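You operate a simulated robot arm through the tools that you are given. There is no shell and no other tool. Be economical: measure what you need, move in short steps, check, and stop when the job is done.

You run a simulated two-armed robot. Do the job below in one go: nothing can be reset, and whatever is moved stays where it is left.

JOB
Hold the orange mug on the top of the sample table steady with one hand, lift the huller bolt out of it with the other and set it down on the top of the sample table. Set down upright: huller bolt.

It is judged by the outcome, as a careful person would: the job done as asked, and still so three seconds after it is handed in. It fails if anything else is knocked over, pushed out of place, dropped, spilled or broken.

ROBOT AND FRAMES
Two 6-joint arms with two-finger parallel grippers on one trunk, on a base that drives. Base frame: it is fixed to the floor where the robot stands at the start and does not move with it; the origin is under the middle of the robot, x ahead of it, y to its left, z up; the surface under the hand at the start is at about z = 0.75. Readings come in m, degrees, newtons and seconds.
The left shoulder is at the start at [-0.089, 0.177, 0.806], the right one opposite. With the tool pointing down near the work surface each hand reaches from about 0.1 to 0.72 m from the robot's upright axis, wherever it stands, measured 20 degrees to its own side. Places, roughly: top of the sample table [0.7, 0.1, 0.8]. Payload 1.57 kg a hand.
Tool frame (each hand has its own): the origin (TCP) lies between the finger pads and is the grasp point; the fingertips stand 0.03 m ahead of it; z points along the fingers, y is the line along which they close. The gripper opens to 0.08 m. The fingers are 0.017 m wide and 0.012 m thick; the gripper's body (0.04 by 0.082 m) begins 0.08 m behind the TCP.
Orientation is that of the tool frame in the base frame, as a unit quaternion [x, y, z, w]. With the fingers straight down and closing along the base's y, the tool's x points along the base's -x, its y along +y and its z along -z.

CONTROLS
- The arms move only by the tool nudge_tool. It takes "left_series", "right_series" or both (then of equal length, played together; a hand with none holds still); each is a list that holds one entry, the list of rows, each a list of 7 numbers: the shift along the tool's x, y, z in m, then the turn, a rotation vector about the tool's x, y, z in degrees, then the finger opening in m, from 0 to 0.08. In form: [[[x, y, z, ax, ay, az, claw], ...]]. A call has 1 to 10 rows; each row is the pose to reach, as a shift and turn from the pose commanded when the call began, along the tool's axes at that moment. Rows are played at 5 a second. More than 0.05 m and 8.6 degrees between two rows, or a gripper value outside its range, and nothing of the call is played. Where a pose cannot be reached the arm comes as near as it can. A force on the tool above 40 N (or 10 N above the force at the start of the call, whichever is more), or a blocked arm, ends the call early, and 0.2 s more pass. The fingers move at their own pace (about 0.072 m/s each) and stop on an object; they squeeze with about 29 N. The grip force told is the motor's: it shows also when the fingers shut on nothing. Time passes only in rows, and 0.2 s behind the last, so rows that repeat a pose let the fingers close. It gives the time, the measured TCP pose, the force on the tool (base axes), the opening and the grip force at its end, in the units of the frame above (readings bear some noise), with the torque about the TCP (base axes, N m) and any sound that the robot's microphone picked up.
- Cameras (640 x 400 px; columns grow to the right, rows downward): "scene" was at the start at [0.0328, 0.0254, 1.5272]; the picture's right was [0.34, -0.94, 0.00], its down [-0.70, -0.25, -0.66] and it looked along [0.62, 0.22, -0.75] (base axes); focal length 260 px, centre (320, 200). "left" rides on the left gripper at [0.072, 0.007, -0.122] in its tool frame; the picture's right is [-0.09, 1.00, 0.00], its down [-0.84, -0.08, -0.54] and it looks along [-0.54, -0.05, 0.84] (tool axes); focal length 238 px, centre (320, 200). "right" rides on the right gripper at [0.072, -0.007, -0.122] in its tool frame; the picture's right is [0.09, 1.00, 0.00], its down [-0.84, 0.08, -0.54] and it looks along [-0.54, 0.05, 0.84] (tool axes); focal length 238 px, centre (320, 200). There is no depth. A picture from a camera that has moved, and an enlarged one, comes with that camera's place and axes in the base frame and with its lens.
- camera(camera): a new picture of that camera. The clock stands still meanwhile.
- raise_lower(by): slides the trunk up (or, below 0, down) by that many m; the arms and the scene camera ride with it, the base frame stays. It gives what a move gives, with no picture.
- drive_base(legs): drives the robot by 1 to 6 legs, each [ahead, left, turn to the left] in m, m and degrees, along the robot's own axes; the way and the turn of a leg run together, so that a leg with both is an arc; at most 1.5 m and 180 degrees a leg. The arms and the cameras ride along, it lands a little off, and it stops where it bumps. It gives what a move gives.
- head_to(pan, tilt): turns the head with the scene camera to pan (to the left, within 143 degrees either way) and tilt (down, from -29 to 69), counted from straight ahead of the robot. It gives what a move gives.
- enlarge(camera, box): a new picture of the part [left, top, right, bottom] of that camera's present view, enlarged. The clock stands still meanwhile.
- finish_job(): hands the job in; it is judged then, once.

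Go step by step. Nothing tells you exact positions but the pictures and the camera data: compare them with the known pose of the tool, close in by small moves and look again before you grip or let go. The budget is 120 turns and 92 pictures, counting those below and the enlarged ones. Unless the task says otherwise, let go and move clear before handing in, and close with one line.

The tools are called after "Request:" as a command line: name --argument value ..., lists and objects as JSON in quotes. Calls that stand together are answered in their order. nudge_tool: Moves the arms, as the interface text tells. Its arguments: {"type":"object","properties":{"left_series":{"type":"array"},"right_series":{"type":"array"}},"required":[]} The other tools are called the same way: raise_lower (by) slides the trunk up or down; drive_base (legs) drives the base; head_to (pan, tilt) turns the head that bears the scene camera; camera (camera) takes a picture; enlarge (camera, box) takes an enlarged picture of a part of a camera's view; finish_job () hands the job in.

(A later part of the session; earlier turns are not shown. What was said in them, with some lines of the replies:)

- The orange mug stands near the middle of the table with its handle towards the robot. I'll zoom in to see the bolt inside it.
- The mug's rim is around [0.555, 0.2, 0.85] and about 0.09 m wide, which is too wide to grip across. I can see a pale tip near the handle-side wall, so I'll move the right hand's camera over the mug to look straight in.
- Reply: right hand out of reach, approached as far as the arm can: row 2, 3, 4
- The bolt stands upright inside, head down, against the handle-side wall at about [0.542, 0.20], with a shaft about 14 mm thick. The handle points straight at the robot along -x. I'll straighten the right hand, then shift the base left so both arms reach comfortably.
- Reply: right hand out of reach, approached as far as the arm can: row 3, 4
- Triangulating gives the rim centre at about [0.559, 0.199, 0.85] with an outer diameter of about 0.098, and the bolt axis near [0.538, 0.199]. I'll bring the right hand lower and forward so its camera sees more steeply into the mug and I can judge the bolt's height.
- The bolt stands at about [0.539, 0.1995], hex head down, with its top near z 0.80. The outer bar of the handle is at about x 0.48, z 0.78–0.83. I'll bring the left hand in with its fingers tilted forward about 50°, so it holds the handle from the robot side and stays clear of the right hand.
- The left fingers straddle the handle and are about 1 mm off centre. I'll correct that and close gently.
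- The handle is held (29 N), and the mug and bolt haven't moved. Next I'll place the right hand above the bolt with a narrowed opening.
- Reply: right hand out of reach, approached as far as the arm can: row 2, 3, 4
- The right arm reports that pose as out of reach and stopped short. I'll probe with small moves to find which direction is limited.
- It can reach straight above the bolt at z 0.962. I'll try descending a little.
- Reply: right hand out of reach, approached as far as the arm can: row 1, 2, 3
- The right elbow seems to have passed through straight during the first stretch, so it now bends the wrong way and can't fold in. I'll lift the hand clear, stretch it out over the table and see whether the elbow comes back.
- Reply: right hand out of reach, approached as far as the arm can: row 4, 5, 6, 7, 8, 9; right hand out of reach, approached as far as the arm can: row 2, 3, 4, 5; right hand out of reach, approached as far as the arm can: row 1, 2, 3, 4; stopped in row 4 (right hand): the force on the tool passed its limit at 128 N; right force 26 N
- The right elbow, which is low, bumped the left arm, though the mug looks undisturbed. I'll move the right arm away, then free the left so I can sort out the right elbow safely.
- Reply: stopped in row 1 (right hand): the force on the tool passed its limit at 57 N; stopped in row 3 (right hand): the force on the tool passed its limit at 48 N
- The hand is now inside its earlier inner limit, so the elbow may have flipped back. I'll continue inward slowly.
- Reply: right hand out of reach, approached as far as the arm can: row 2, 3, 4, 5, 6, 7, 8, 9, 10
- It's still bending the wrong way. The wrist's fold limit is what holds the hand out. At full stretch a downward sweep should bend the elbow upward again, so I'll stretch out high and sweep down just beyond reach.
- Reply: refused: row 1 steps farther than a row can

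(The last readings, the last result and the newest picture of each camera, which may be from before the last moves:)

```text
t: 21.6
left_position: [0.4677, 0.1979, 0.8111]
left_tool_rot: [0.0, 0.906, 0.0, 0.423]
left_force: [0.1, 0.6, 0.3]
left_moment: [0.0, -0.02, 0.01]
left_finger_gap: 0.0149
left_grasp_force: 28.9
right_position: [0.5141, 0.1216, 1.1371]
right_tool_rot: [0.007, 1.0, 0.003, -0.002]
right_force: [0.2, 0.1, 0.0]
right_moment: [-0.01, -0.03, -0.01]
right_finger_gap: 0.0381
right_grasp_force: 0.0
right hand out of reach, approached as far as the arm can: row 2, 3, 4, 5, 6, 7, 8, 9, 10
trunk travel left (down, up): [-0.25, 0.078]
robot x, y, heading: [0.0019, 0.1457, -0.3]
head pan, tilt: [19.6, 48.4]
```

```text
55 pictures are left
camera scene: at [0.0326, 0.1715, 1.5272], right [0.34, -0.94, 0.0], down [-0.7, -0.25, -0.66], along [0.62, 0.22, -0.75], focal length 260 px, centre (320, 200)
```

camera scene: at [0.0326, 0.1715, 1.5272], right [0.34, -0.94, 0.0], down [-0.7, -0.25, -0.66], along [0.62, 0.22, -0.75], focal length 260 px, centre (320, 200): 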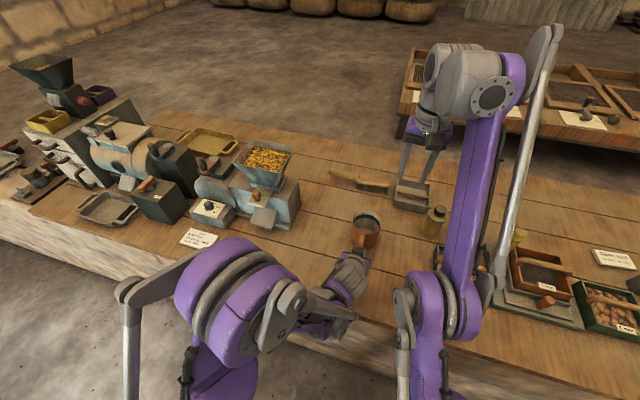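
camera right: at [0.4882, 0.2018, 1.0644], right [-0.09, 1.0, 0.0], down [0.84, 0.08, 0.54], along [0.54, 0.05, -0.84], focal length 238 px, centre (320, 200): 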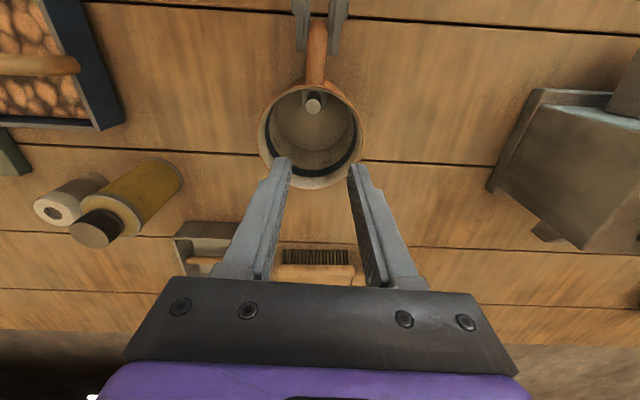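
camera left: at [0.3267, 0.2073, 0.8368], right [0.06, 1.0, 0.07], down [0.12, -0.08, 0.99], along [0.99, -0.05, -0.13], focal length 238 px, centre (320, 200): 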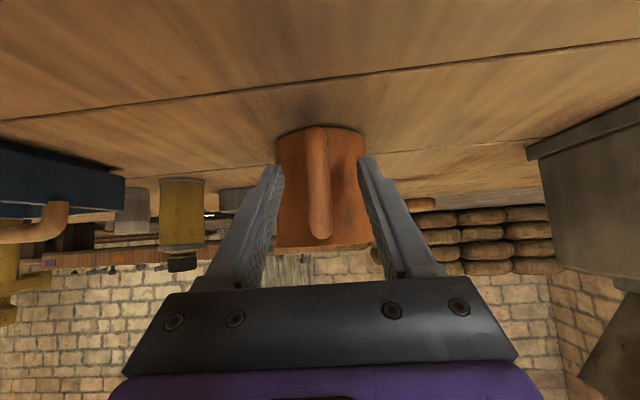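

Request:
nudge_tool --right_series '[[[-0.025, -0.025, -0.02, 0, 0, 0, 0.038], [-0.06, -0.045, -0.03, 0, 0, 0, 0.038], [-0.1, -0.06, -0.035, 0, 0, 0, 0.038], [-0.14, -0.07, -0.02, 0, 0, 0, 0.038], [-0.16, -0.07, 0.02, 0, 0, 0, 0.038], [-0.17, -0.07, 0.06, 0, 0, 0, 0.038], [-0.18, -0.07, 0.1, 0, 0, 0, 0.038], [-0.18, -0.07, 0.14, 0, 0, 0, 0.038], [-0.17, -0.07, 0.18, 0, 0, 0, 0.038], [-0.14, -0.07, 0.2, 0, 0, 0, 0.038]]]'

Request:
camera --camera "scene"

```text
t: 23.9
left_position: [0.4682, 0.1984, 0.8122]
left_tool_rot: [0.0, 0.907, 0.0, 0.422]
left_force: [-1.8, -0.2, 0.5]
left_moment: [-0.03, 0.03, 0.01]
left_finger_gap: 0.0152
left_grasp_force: 29.3
right_position: [0.6529, 0.0498, 0.9397]
right_tool_rot: [0.007, 1.0, 0.003, -0.001]
right_force: [0.1, -0.6, -0.3]
right_moment: [0.03, -0.01, -0.02]
right_finger_gap: 0.0381
right_grasp_force: 0.0
right hand out of reach, approached as far as the arm can: row 1, 2, 3, 4, 5, 6, 7, 8, 9
trunk travel left (down, up): [-0.25, 0.078]
robot x, y, heading: [-0.0003, 0.1452, 0.1]
head pan, tilt: [19.6, 48.4]
```

```text
54 pictures are left
camera scene: at [0.0326, 0.1716, 1.5272], right [0.34, -0.94, 0.0], down [-0.7, -0.25, -0.66], along [0.62, 0.22, -0.75], focal length 260 px, centre (320, 200)
```

scene: 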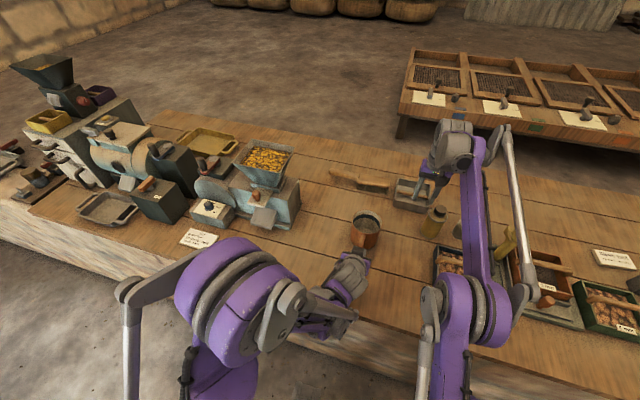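

Request:
nudge_tool --right_series '[[[0.015, 0, -0.01, 0, 0, 0, 0.038], [0.03, 0, -0.02, 0, 0, 0, 0.038], [0.045, 0, -0.03, 0, 0, 0, 0.038], [0.06, 0, -0.03, 0, 0, 0, 0.038], [0.08, 0, -0.03, 0, 0, 0, 0.038], [0.1, 0, -0.03, 0, 0, 0, 0.038], [0.12, 0, -0.03, 0, 0, 0, 0.038]]]'

Request:
camera --camera "scene"

```text
t: 25.4
left_position: [0.467, 0.1982, 0.8115]
left_tool_rot: [0.0, 0.907, 0.001, 0.422]
left_force: [-1.9, 1.1, -0.3]
left_moment: [0.0, 0.09, -0.04]
left_finger_gap: 0.0152
left_grasp_force: 29.2
right_position: [0.532, 0.0508, 0.9688]
right_tool_rot: [0.007, 1.0, 0.003, -0.001]
right_force: [0.0, 0.0, -0.7]
right_moment: [0.0, 0.02, 0.0]
right_finger_gap: 0.038
right_grasp_force: 0.1
trunk travel left (down, up): [-0.25, 0.078]
robot x, y, heading: [0.0012, 0.1455, 0.0]
head pan, tilt: [19.6, 48.4]
```

```text
53 pictures are left
camera scene: at [0.0324, 0.1715, 1.5272], right [0.34, -0.94, 0.0], down [-0.7, -0.25, -0.66], along [0.62, 0.22, -0.75], focal length 260 px, centre (320, 200)
```

scene: 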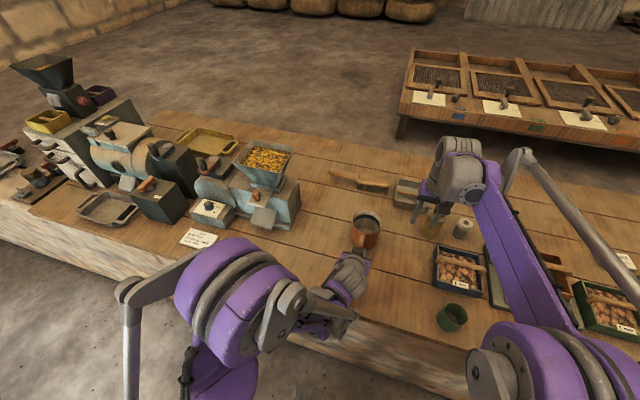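

The elbow is up again and the hand folds in freely. The left still holds the mug, so I'll go above the bolt.

Request:
nudge_tool --right_series '[[[-0.002, 0.03, 0, 0, 0, 0, 0.038], [-0.004, 0.06, 0, 0, 0, 0, 0.038], [-0.005, 0.09, 0.01, 0, 0, 0, 0.038], [-0.006, 0.12, 0.02, 0, 0, 0, 0.038], [-0.007, 0.148, 0.035, 0, 0, 0, 0.038], [-0.007, 0.148, 0.055, 0, 0, 0, 0.038]]]'

Request:
camera --camera "right"

Request:
enlarge --camera "scene" --box '[280, 150, 480, 330]'

```text
t: 26.9
left_position: [0.4678, 0.1988, 0.8115]
left_tool_rot: [0.0, 0.907, 0.0, 0.421]
left_force: [0.6, 0.0, -0.5]
left_moment: [0.01, 0.03, 0.0]
left_finger_gap: 0.0152
left_grasp_force: 28.4
right_position: [0.5405, 0.1997, 0.9138]
right_tool_rot: [0.008, 1.0, 0.002, 0.0]
right_force: [0.1, 0.6, -0.1]
right_moment: [-0.01, -0.01, -0.01]
right_finger_gap: 0.0377
right_grasp_force: 0.2
trunk travel left (down, up): [-0.25, 0.078]
robot x, y, heading: [-0.0, 0.1471, 0.2]
head pan, tilt: [19.6, 48.4]
```

```text
52 pictures are left
camera right: at [0.4695, 0.1949, 1.0375], right [-0.08, 1.0, 0.01], down [0.84, 0.06, 0.54], along [0.54, 0.05, -0.84], focal length 238 px, centre (320, 200)
```

right: 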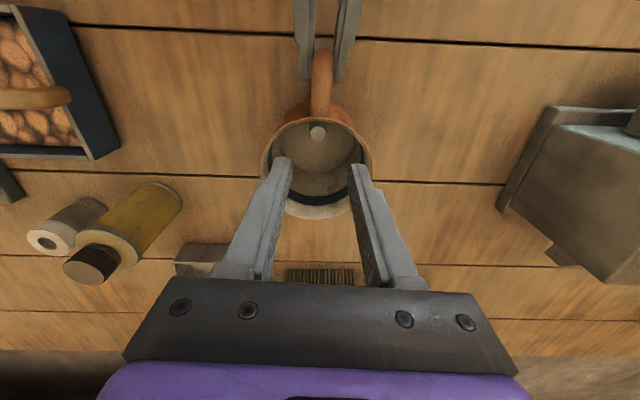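

```text
2.22 times, centred on (380, 240) of scene
camera zoom: at [0.0328, 0.1714, 1.5272], right [0.34, -0.94, 0.0], down [-0.7, -0.25, -0.66], along [0.62, 0.22, -0.75], focal length 578 px, centre (187, 111)
```

zoom: 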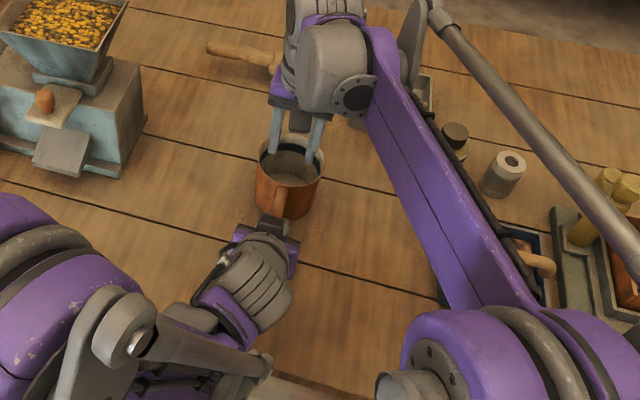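

Everything is aligned: the bolt computes to [0.541, 0.200] and the TCP reads [0.5405, 0.1997]. I'll descend until the tips are near the bolt's top and look again.

Request:
nudge_tool --right_series '[[[0, 0, 0.02, 0, 0, 0, 0.038], [0, 0, 0.04, 0, 0, 0, 0.038], [0, 0, 0.06, 0, 0, 0, 0.038], [0, 0, 0.07, 0, 0, 0, 0.038]]]'

Request:
enlarge --camera "right" --box '[240, 60, 400, 220]'

Request:
enlarge --camera "scene" --box '[320, 170, 420, 270]'

```text
t: 27.9
left_position: [0.469, 0.1982, 0.8122]
left_tool_rot: [0.0, 0.907, 0.0, 0.421]
left_force: [-1.3, 0.0, -0.4]
left_moment: [-0.03, 0.01, -0.01]
left_finger_gap: 0.0151
left_grasp_force: 28.8
right_position: [0.5415, 0.1992, 0.8435]
right_tool_rot: [0.007, 1.0, 0.002, -0.002]
right_force: [0.1, 0.0, 0.3]
right_moment: [-0.03, 0.02, 0.03]
right_finger_gap: 0.0379
right_grasp_force: 0.1
trunk travel left (down, up): [-0.25, 0.078]
robot x, y, heading: [-0.0036, 0.1466, -0.0]
head pan, tilt: [19.6, 48.4]
```

```text
2.50 times, centred on (320, 140) of right
camera zoom: at [0.4705, 0.1943, 0.9669], right [-0.08, 1.0, 0.01], down [0.84, 0.06, 0.54], along [0.54, 0.05, -0.84], focal length 596 px, centre (320, 350)
```

zoom: 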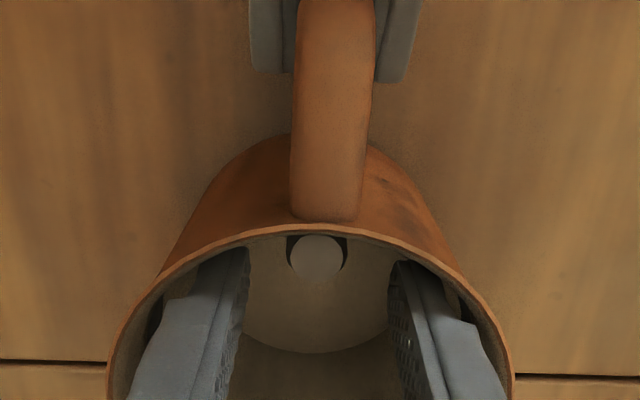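

```text
4.00 times, centred on (370, 220) of scene
camera zoom: at [0.0327, 0.1716, 1.5272], right [0.34, -0.94, 0.0], down [-0.7, -0.25, -0.66], along [0.62, 0.22, -0.75], focal length 1040 px, centre (120, 120)
```

zoom: 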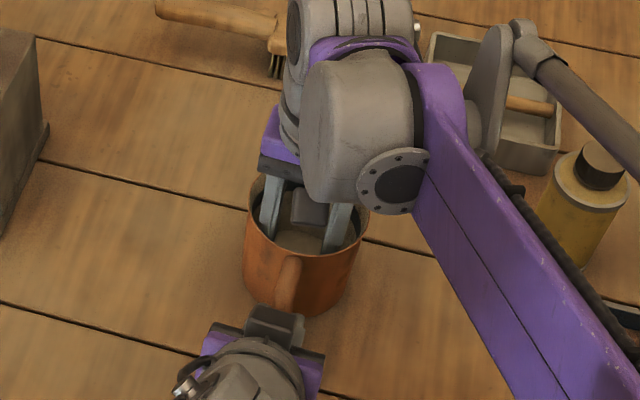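

Request:
nudge_tool --right_series '[[[0, 0.0005, 0.01, 0, 0, 0, 0.036], [0, 0.0005, 0.02, 0, 0, 0, 0.036], [0, 0.0005, 0.027, 0, 0, 0, 0.036], [0, 0.0005, 0.03, 0, 0, 0, 0.036]]]'

Request:
enlarge --camera "right" --box '[240, 60, 400, 220]'

```text
t: 28.2
left_position: [0.4671, 0.1973, 0.8119]
left_tool_rot: [0.0, 0.906, 0.0, 0.422]
left_force: [-1.3, -0.6, 2.0]
left_moment: [0.02, -0.19, 0.0]
left_finger_gap: 0.0149
left_grasp_force: 29.1
right_position: [0.5422, 0.1997, 0.8423]
right_tool_rot: [0.007, 1.0, 0.003, 0.0]
right_force: [0.6, -0.6, 14.4]
right_moment: [-0.33, 0.14, 0.02]
right_finger_gap: 0.0361
right_grasp_force: 0.3
trunk travel left (down, up): [-0.25, 0.078]
robot x, y, heading: [-0.0019, 0.1466, -0.0]
head pan, tilt: [19.6, 48.4]
stopped in row 1 (right hand): the force on the tool passed its limit at 58 N (the readings are from after the stop); the commanded pose is now the measured one
```

```text
2.50 times, centred on (320, 140) of right
camera zoom: at [0.4703, 0.1943, 0.9662], right [-0.08, 1.0, 0.0], down [0.84, 0.06, 0.54], along [0.54, 0.05, -0.84], focal length 596 px, centre (320, 350)
```

zoom: 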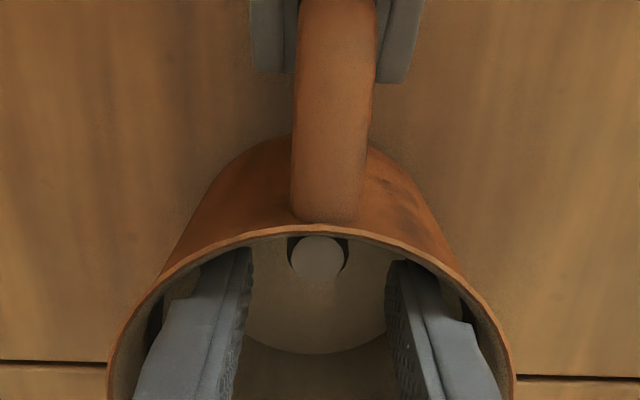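

A finger's outer shoulder touched the rim on the near side. I'll back up, narrow the opening to 0.027, shift slightly towards the mug's centre and try again.

Request:
nudge_tool --right_series '[[[0, 0, -0.008, 0, 0, 0, 0.036], [-0.002, 0.0008, -0.008, 0, 0, 0, 0.027], [-0.002, 0.0008, -0.008, 0, 0, 0, 0.027]]]'

Request:
enlarge --camera "right" --box '[240, 60, 400, 220]'

```text
t: 29.0
left_position: [0.4674, 0.1982, 0.812]
left_tool_rot: [0.0, 0.907, 0.0, 0.422]
left_force: [-2.0, -0.7, 12.6]
left_moment: [0.0, -0.68, 0.02]
left_finger_gap: 0.0151
left_grasp_force: 28.8
right_position: [0.5438, 0.2003, 0.8506]
right_tool_rot: [0.007, 1.0, 0.002, -0.001]
right_force: [-0.8, -0.3, -0.2]
right_moment: [-0.02, -0.03, -0.02]
right_finger_gap: 0.0271
right_grasp_force: 0.0
trunk travel left (down, up): [-0.25, 0.078]
robot x, y, heading: [0.0035, 0.1477, -0.0]
head pan, tilt: [19.6, 48.4]
```

```text
2.50 times, centred on (320, 140) of right
camera zoom: at [0.4722, 0.1948, 0.9738], right [-0.08, 1.0, 0.0], down [0.84, 0.06, 0.54], along [0.54, 0.05, -0.84], focal length 596 px, centre (320, 350)
```

zoom: 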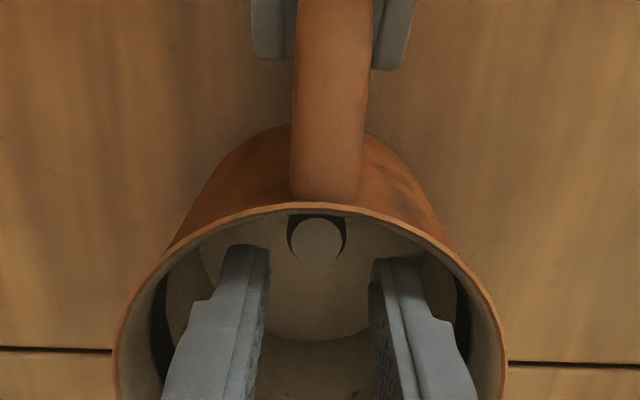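

Request:
nudge_tool --right_series '[[[0, -0.0008, 0.008, 0, 0, 0, 0.027], [0, -0.0008, 0.015, 0, 0, 0, 0.027], [0, -0.0008, 0.022, 0, 0, 0, 0.027], [0, -0.0008, 0.029, 0, 0, 0, 0.027], [0, -0.0008, 0.036, 0, 0, 0, 0.027]]]'

Request:
enlarge --camera "right" --box '[240, 60, 400, 220]'

```text
t: 30.2
left_position: [0.4683, 0.198, 0.8119]
left_tool_rot: [-0.001, 0.906, 0.001, 0.422]
left_force: [-0.9, -0.1, 12.8]
left_moment: [0.03, -0.68, -0.02]
left_finger_gap: 0.0149
left_grasp_force: 28.7
right_position: [0.5431, 0.1995, 0.8138]
right_tool_rot: [0.007, 1.0, 0.003, -0.001]
right_force: [0.0, -0.1, 0.5]
right_moment: [0.01, -0.01, -0.02]
right_finger_gap: 0.0271
right_grasp_force: 0.1
trunk travel left (down, up): [-0.25, 0.078]
robot x, y, heading: [-0.0002, 0.1446, 0.2]
head pan, tilt: [19.6, 48.4]
```

```text
2.50 times, centred on (320, 140) of right
camera zoom: at [0.4718, 0.1941, 0.9377], right [-0.08, 1.0, 0.0], down [0.84, 0.06, 0.54], along [0.54, 0.05, -0.84], focal length 596 px, centre (320, 350)
```

zoom: 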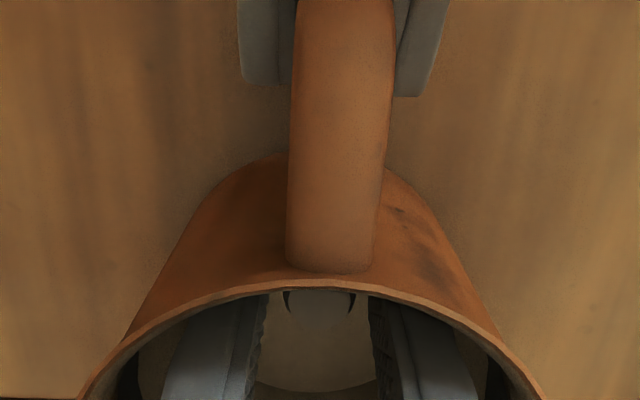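

The fingers went in without contact, one either side of the shaft. I'll close gently.

Request:
nudge_tool --right_series '[[[0, 0, 0, 0, 0, 0, 0.02], [0, 0, 0, 0, 0, 0, 0.016], [0, 0, 0, 0, 0, 0, 0.013], [0, 0, 0, 0, 0, 0, 0.01], [0, 0, 0, 0, 0, 0, 0.006]]]'

Request:
enlarge --camera "right" --box '[240, 60, 400, 220]'

```text
t: 31.4
left_position: [0.4673, 0.1994, 0.8115]
left_tool_rot: [0.0, 0.907, 0.0, 0.421]
left_force: [-1.0, 0.1, 9.9]
left_moment: [-0.03, -0.35, 0.02]
left_finger_gap: 0.0152
left_grasp_force: 28.8
right_position: [0.5431, 0.2005, 0.8138]
right_tool_rot: [0.006, 1.0, 0.003, 0.0]
right_force: [-0.5, -0.7, 1.0]
right_moment: [-0.07, 0.02, 0.0]
right_finger_gap: 0.0167
right_grasp_force: 28.9
trunk travel left (down, up): [-0.25, 0.078]
robot x, y, heading: [-0.0021, 0.145, 0.1]
head pan, tilt: [19.6, 48.4]
```

```text
2.50 times, centred on (320, 140) of right
camera zoom: at [0.4719, 0.1941, 0.9378], right [-0.08, 1.0, 0.0], down [0.84, 0.06, 0.54], along [0.54, 0.05, -0.84], focal length 596 px, centre (320, 350)
```

zoom: 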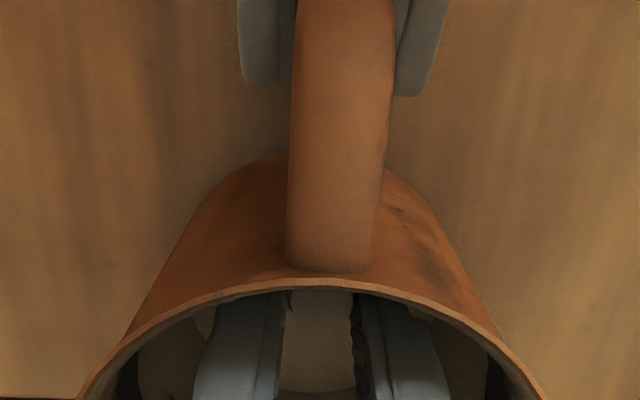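

The bolt is gripped (16.7 mm, 29 N). I'll lift it slowly straight up, drifting slightly away from the near wall.

Request:
nudge_tool --right_series '[[[0, 0, -0.004, 0, 0, 0, 0.006], [-0.002, 0, -0.012, 0, 0, 0, 0.006], [-0.004, 0, -0.022, 0, 0, 0, 0.006], [-0.006, 0, -0.034, 0, 0, 0, 0.006], [-0.008, 0, -0.048, 0, 0, 0, 0.006], [-0.01, 0, -0.064, 0, 0, 0, 0.006], [-0.01, 0, -0.08, 0, 0, 0, 0.006], [-0.01, 0, -0.1, 0, 0, 0, 0.006], [-0.01, 0, -0.12, 0, 0, 0, 0.006], [-0.01, 0, -0.14, 0, 0, 0, 0.006]]]'

Request:
camera --camera "right"

Request:
enlarge --camera "scene" --box '[300, 130, 480, 300]'

```text
t: 33.6
left_position: [0.4675, 0.1985, 0.8118]
left_tool_rot: [-0.001, 0.907, 0.001, 0.421]
left_force: [-2.5, -0.7, 6.3]
left_moment: [-0.01, -0.09, 0.05]
left_finger_gap: 0.0152
left_grasp_force: 28.7
right_position: [0.5553, 0.1998, 0.953]
right_tool_rot: [0.007, 1.0, 0.003, -0.001]
right_force: [-0.3, -0.4, -1.6]
right_moment: [0.02, 0.01, -0.03]
right_finger_gap: 0.0167
right_grasp_force: 28.5
trunk travel left (down, up): [-0.25, 0.078]
robot x, y, heading: [-0.0055, 0.1455, -0.2]
head pan, tilt: [19.6, 48.4]
```

```text
44 pictures are left
camera right: at [0.4829, 0.1933, 1.0772], right [-0.08, 1.0, 0.0], down [0.84, 0.06, 0.54], along [0.54, 0.05, -0.84], focal length 238 px, centre (320, 200)
```

right: 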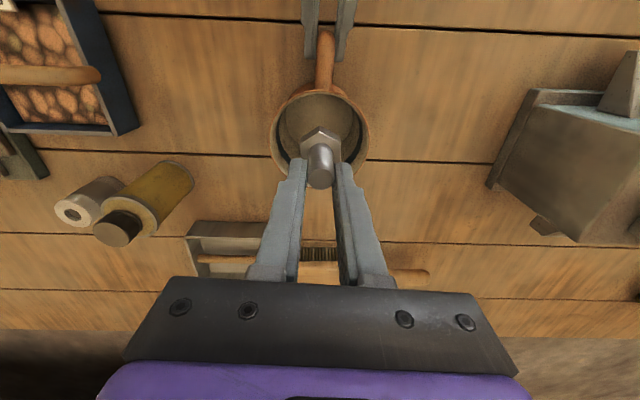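

```text
2.35 times, centred on (390, 215) of scene
camera zoom: at [0.0322, 0.1715, 1.5272], right [0.34, -0.94, 0.0], down [-0.7, -0.25, -0.66], along [0.63, 0.22, -0.75], focal length 612 px, centre (155, 165)
```

zoom: 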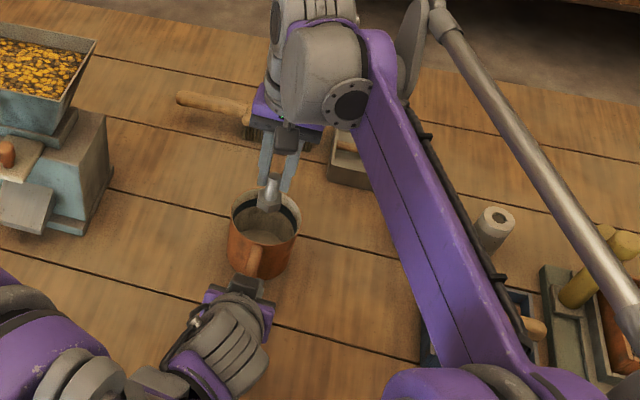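

The bolt is out, upright and firmly held. I'll carry it to the clear planking right of the mug, at about [0.53, 0.085], then lower it.

Request:
nudge_tool --right_series '[[[0.002, -0.03, 0, 0, 0, 0, 0.006], [0.007, -0.06, 0, 0, 0, 0, 0.006], [0.014, -0.09, 0, 0, 0, 0, 0.006], [0.023, -0.115, 0, 0, 0, 0, 0.006], [0.023, -0.115, 0.03, 0, 0, 0, 0.006], [0.023, -0.115, 0.06, 0, 0, 0, 0.006], [0.023, -0.115, 0.085, 0, 0, 0, 0.006], [0.023, -0.115, 0.105, 0, 0, 0, 0.006]]]'

Request:
camera --camera "right"

Request:
enlarge --camera "scene" --box '[300, 150, 480, 300]'

```text
t: 35.4
left_position: [0.4676, 0.1982, 0.8114]
left_tool_rot: [-0.001, 0.907, 0.0, 0.42]
left_force: [-2.0, -0.4, 5.0]
left_moment: [0.0, -0.06, -0.03]
left_finger_gap: 0.015
left_grasp_force: 29.0
right_position: [0.5299, 0.0851, 0.8472]
right_tool_rot: [0.007, 1.0, 0.003, -0.001]
right_force: [0.8, -0.3, -1.3]
right_moment: [-0.03, 0.01, 0.01]
right_finger_gap: 0.0163
right_grasp_force: 29.1
trunk travel left (down, up): [-0.25, 0.078]
robot x, y, heading: [0.0046, 0.1474, 0.2]
head pan, tilt: [19.6, 48.4]
```

```text
42 pictures are left
camera right: at [0.4587, 0.0794, 0.9711], right [-0.08, 1.0, 0.0], down [0.84, 0.06, 0.54], along [0.54, 0.05, -0.84], focal length 238 px, centre (320, 200)
```

right: 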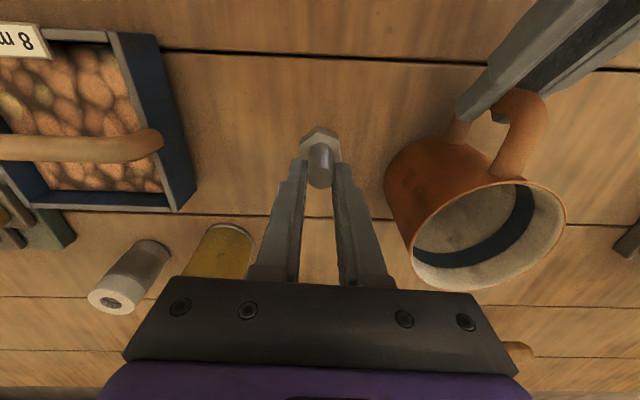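

```text
2.67 times, centred on (390, 225) of scene
camera zoom: at [0.0325, 0.1714, 1.5272], right [0.34, -0.94, 0.0], down [-0.7, -0.25, -0.66], along [0.63, 0.22, -0.75], focal length 693 px, centre (133, 133)
```

zoom: 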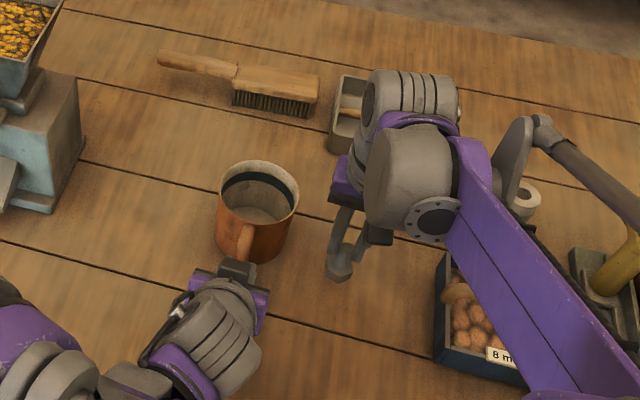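

The spot is clear. I'll lower in small steps until it touches.

Request:
nudge_tool --right_series '[[[0, 0, 0.008, 0, 0, 0, 0.006], [0, 0, 0.015, 0, 0, 0, 0.006], [0, 0, 0.02, 0, 0, 0, 0.006], [0, 0, 0.024, 0, 0, 0, 0.006], [0, 0, 0.028, 0, 0, 0, 0.006], [0, 0, 0.031, 0, 0, 0, 0.006]]]'

Request:
enlarge --camera "right" --box '[240, 90, 400, 250]'

```text
t: 36.8
left_position: [0.467, 0.1993, 0.813]
left_tool_rot: [-0.001, 0.907, 0.0, 0.421]
left_force: [-1.1, 0.1, 3.8]
left_moment: [-0.02, -0.09, -0.03]
left_finger_gap: 0.0153
left_grasp_force: 29.3
right_position: [0.5301, 0.0852, 0.8178]
right_tool_rot: [0.007, 1.0, 0.003, 0.0]
right_force: [-0.1, -0.2, -0.6]
right_moment: [0.03, -0.02, 0.03]
right_finger_gap: 0.0163
right_grasp_force: 29.1
trunk travel left (down, up): [-0.25, 0.078]
robot x, y, heading: [-0.0014, 0.1461, 0.1]
head pan, tilt: [19.6, 48.4]
```

```text
2.50 times, centred on (320, 170) of right
camera zoom: at [0.4586, 0.0795, 0.9405], right [-0.08, 1.0, 0.0], down [0.84, 0.06, 0.54], along [0.54, 0.05, -0.84], focal length 596 px, centre (320, 275)
```

zoom: 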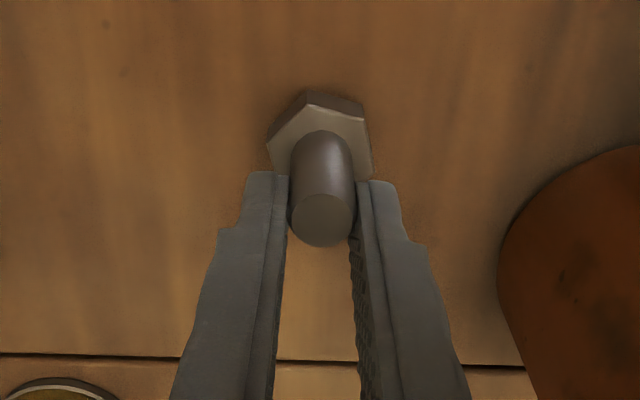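

Request:
nudge_tool --right_series '[[[0, 0, 0.002, 0, 0, 0, 0.006], [0, 0, 0.004, 0, 0, 0, 0.006], [0, 0, 0.006, 0, 0, 0, 0.006]]]'

```text
t: 37.6
left_position: [0.4689, 0.1993, 0.8108]
left_tool_rot: [-0.001, 0.907, 0.001, 0.421]
left_force: [-0.5, -0.6, 0.1]
left_moment: [-0.02, 0.12, -0.01]
left_finger_gap: 0.0151
left_grasp_force: 29.1
right_position: [0.5297, 0.0845, 0.8114]
right_tool_rot: [0.007, 1.0, 0.003, -0.001]
right_force: [-0.1, -0.1, 9.9]
right_moment: [-0.14, 0.02, -0.05]
right_finger_gap: 0.0159
right_grasp_force: 29.2
trunk travel left (down, up): [-0.25, 0.078]
robot x, y, heading: [-0.001, 0.1445, -0.1]
head pan, tilt: [19.6, 48.4]
```

The bolt touches the table with about 10 N. I'll ease off about a millimetre and open slowly.

Request:
nudge_tool --right_series '[[[0, 0, -0.001, 0, 0, 0, 0.006], [0, 0, -0.001, 0, 0, 0, 0.0165], [0, 0, -0.001, 0, 0, 0, 0.018], [0, 0, -0.001, 0, 0, 0, 0.021], [0, 0, -0.001, 0, 0, 0, 0.026], [0, 0, -0.001, 0, 0, 0, 0.034], [0, 0, -0.001, 0, 0, 0, 0.034]]]'

Request:
enlarge --camera "right" --box '[240, 90, 400, 250]'

```text
t: 39.2
left_position: [0.4688, 0.1985, 0.8098]
left_tool_rot: [-0.001, 0.907, 0.001, 0.421]
left_force: [-2.4, 1.3, 2.4]
left_moment: [0.02, -0.02, 0.0]
left_finger_gap: 0.015
left_grasp_force: 28.9
right_position: [0.5298, 0.085, 0.8125]
right_tool_rot: [0.007, 1.0, 0.004, 0.0]
right_force: [-0.1, -0.3, -1.0]
right_moment: [-0.03, 0.01, -0.02]
right_finger_gap: 0.0339
right_grasp_force: 0.1
trunk travel left (down, up): [-0.25, 0.078]
robot x, y, heading: [0.0006, 0.1444, 0.2]
head pan, tilt: [19.6, 48.4]
```

```text
2.50 times, centred on (320, 170) of right
camera zoom: at [0.4583, 0.0792, 0.936], right [-0.08, 1.0, 0.0], down [0.84, 0.06, 0.54], along [0.54, 0.05, -0.84], focal length 596 px, centre (320, 275)
```

zoom: 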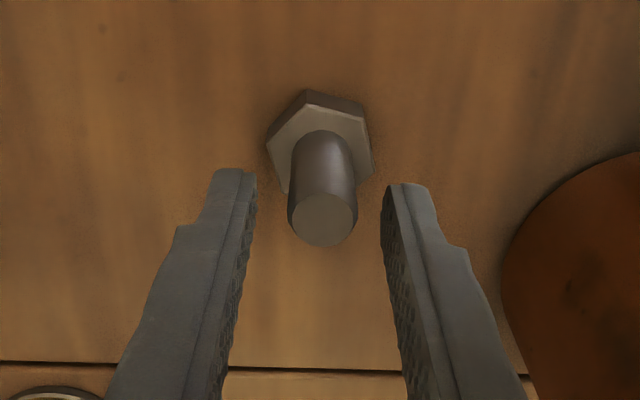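

The bolt stands free and upright. I'll raise the right hand straight up and clear.

Request:
nudge_tool --right_series '[[[0, 0, -0.015, 0, 0, 0, 0.034], [0, 0, -0.035, 0, 0, 0, 0.034], [0, 0, -0.065, 0, 0, 0, 0.034], [0, 0, -0.1, 0, 0, 0, 0.034], [0, 0, -0.14, 0, 0, 0, 0.034], [0, -0.03, -0.17, 0, 0, 0, 0.034], [0.01, -0.07, -0.18, 0, 0, 0, 0.034], [0.02, -0.1, -0.18, 0, 0, 0, 0.034]]]'

Request:
enlarge --camera "scene" --box '[300, 150, 480, 300]'

Request:
enlarge --camera "left" --box '[200, 80, 400, 260]'

```text
t: 41.0
left_position: [0.4689, 0.1987, 0.8112]
left_tool_rot: [-0.002, 0.907, 0.0, 0.42]
left_force: [-1.2, -1.1, 2.9]
left_moment: [-0.02, 0.04, 0.0]
left_finger_gap: 0.015
left_grasp_force: 28.7
right_position: [0.5091, -0.0163, 0.9922]
right_tool_rot: [0.007, 1.0, 0.003, -0.001]
right_force: [-0.2, 0.3, 0.3]
right_moment: [-0.01, 0.0, 0.02]
right_finger_gap: 0.0338
right_grasp_force: 0.2
trunk travel left (down, up): [-0.25, 0.078]
robot x, y, heading: [0.0023, 0.146, -0.1]
head pan, tilt: [19.6, 48.4]
```

```text
2.67 times, centred on (390, 225) of scene
camera zoom: at [0.0324, 0.1711, 1.5272], right [0.34, -0.94, 0.0], down [-0.7, -0.25, -0.66], along [0.63, 0.22, -0.75], focal length 693 px, centre (133, 133)
```

zoom: 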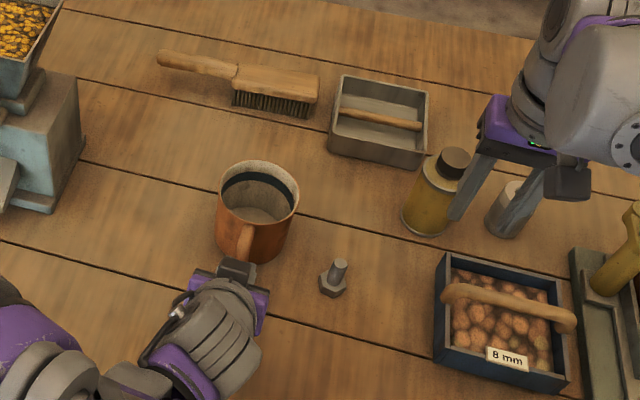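

```text
2.22 times, centred on (300, 170) of left
camera zoom: at [0.3288, 0.2047, 0.8333], right [0.06, 1.0, 0.07], down [0.13, -0.08, 0.99], along [0.99, -0.05, -0.13], focal length 530 px, centre (364, 267)
```

zoom: 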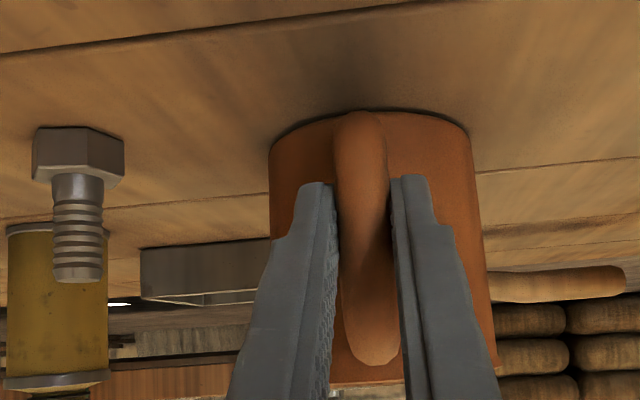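

The bolt is upright and the mug is in place. Next I'll open the left hand slowly and back out along its own axis.

Request:
nudge_tool --left_series '[[[0, 0, 0, 0, 0, 0, 0.016], [0, 0, 0, 0, 0, 0, 0.02], [0, 0, 0, 0, 0, 0, 0.03], [0, 0, 0, 0, 0, 0, 0.045], [0, 0, -0.02, 0, 0, 0, 0.045], [0, 0, -0.045, 0, 0, 0, 0.045], [0, 0, -0.08, 0, 0, 0, 0.045], [0, 0, -0.12, 0, 0, 0, 0.045]]]'

Request:
camera --camera "scene"

Request:
enlarge --camera "scene" --box '[300, 150, 480, 300]'

```text
t: 42.8
left_position: [0.3753, 0.1986, 0.8896]
left_tool_rot: [-0.001, 0.907, 0.001, 0.422]
left_force: [-0.4, -0.2, 0.3]
left_moment: [0.01, -0.02, 0.01]
left_finger_gap: 0.0451
left_grasp_force: 0.0
right_position: [0.5091, -0.0146, 0.9923]
right_tool_rot: [0.007, 1.0, 0.002, -0.001]
right_force: [0.3, 0.9, 0.1]
right_moment: [0.01, -0.05, 0.0]
right_finger_gap: 0.034
right_grasp_force: 0.0
trunk travel left (down, up): [-0.25, 0.078]
robot x, y, heading: [0.0028, 0.1455, 0.2]
head pan, tilt: [19.6, 48.4]
```

```text
36 pictures are left
camera scene: at [0.031, 0.1722, 1.5272], right [0.34, -0.94, 0.0], down [-0.7, -0.25, -0.66], along [0.63, 0.22, -0.75], focal length 260 px, centre (320, 200)
```

scene: 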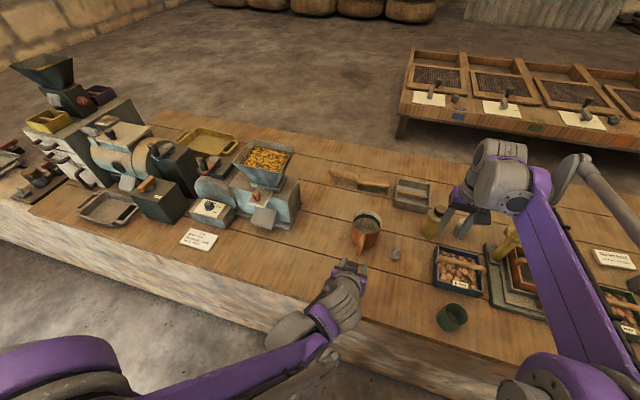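

```text
2.67 times, centred on (390, 225) of scene
camera zoom: at [0.031, 0.1722, 1.5272], right [0.34, -0.94, 0.0], down [-0.7, -0.25, -0.66], along [0.63, 0.22, -0.75], focal length 693 px, centre (133, 133)
```

zoom: 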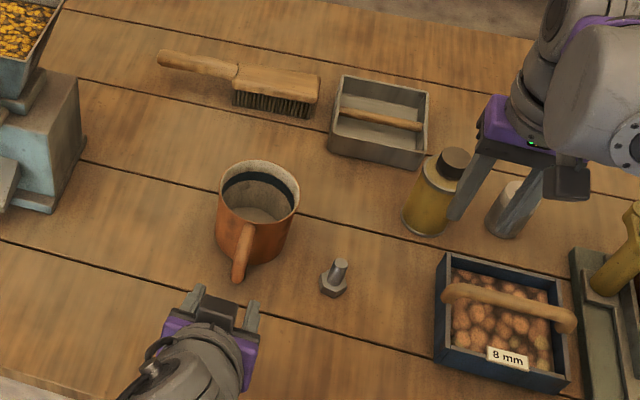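

The mug stands where it was, the bolt is upright beside it, and both hands are clear. I'm handing the job in.

Request:
finish_job

```text
The job is handed in.
```

The huller bolt is out of the mug and standing upright on the table. The left hand held the orange mug by its handle during the lift, and the mug is still where it was. Nothing else looked disturbed in the last picture.
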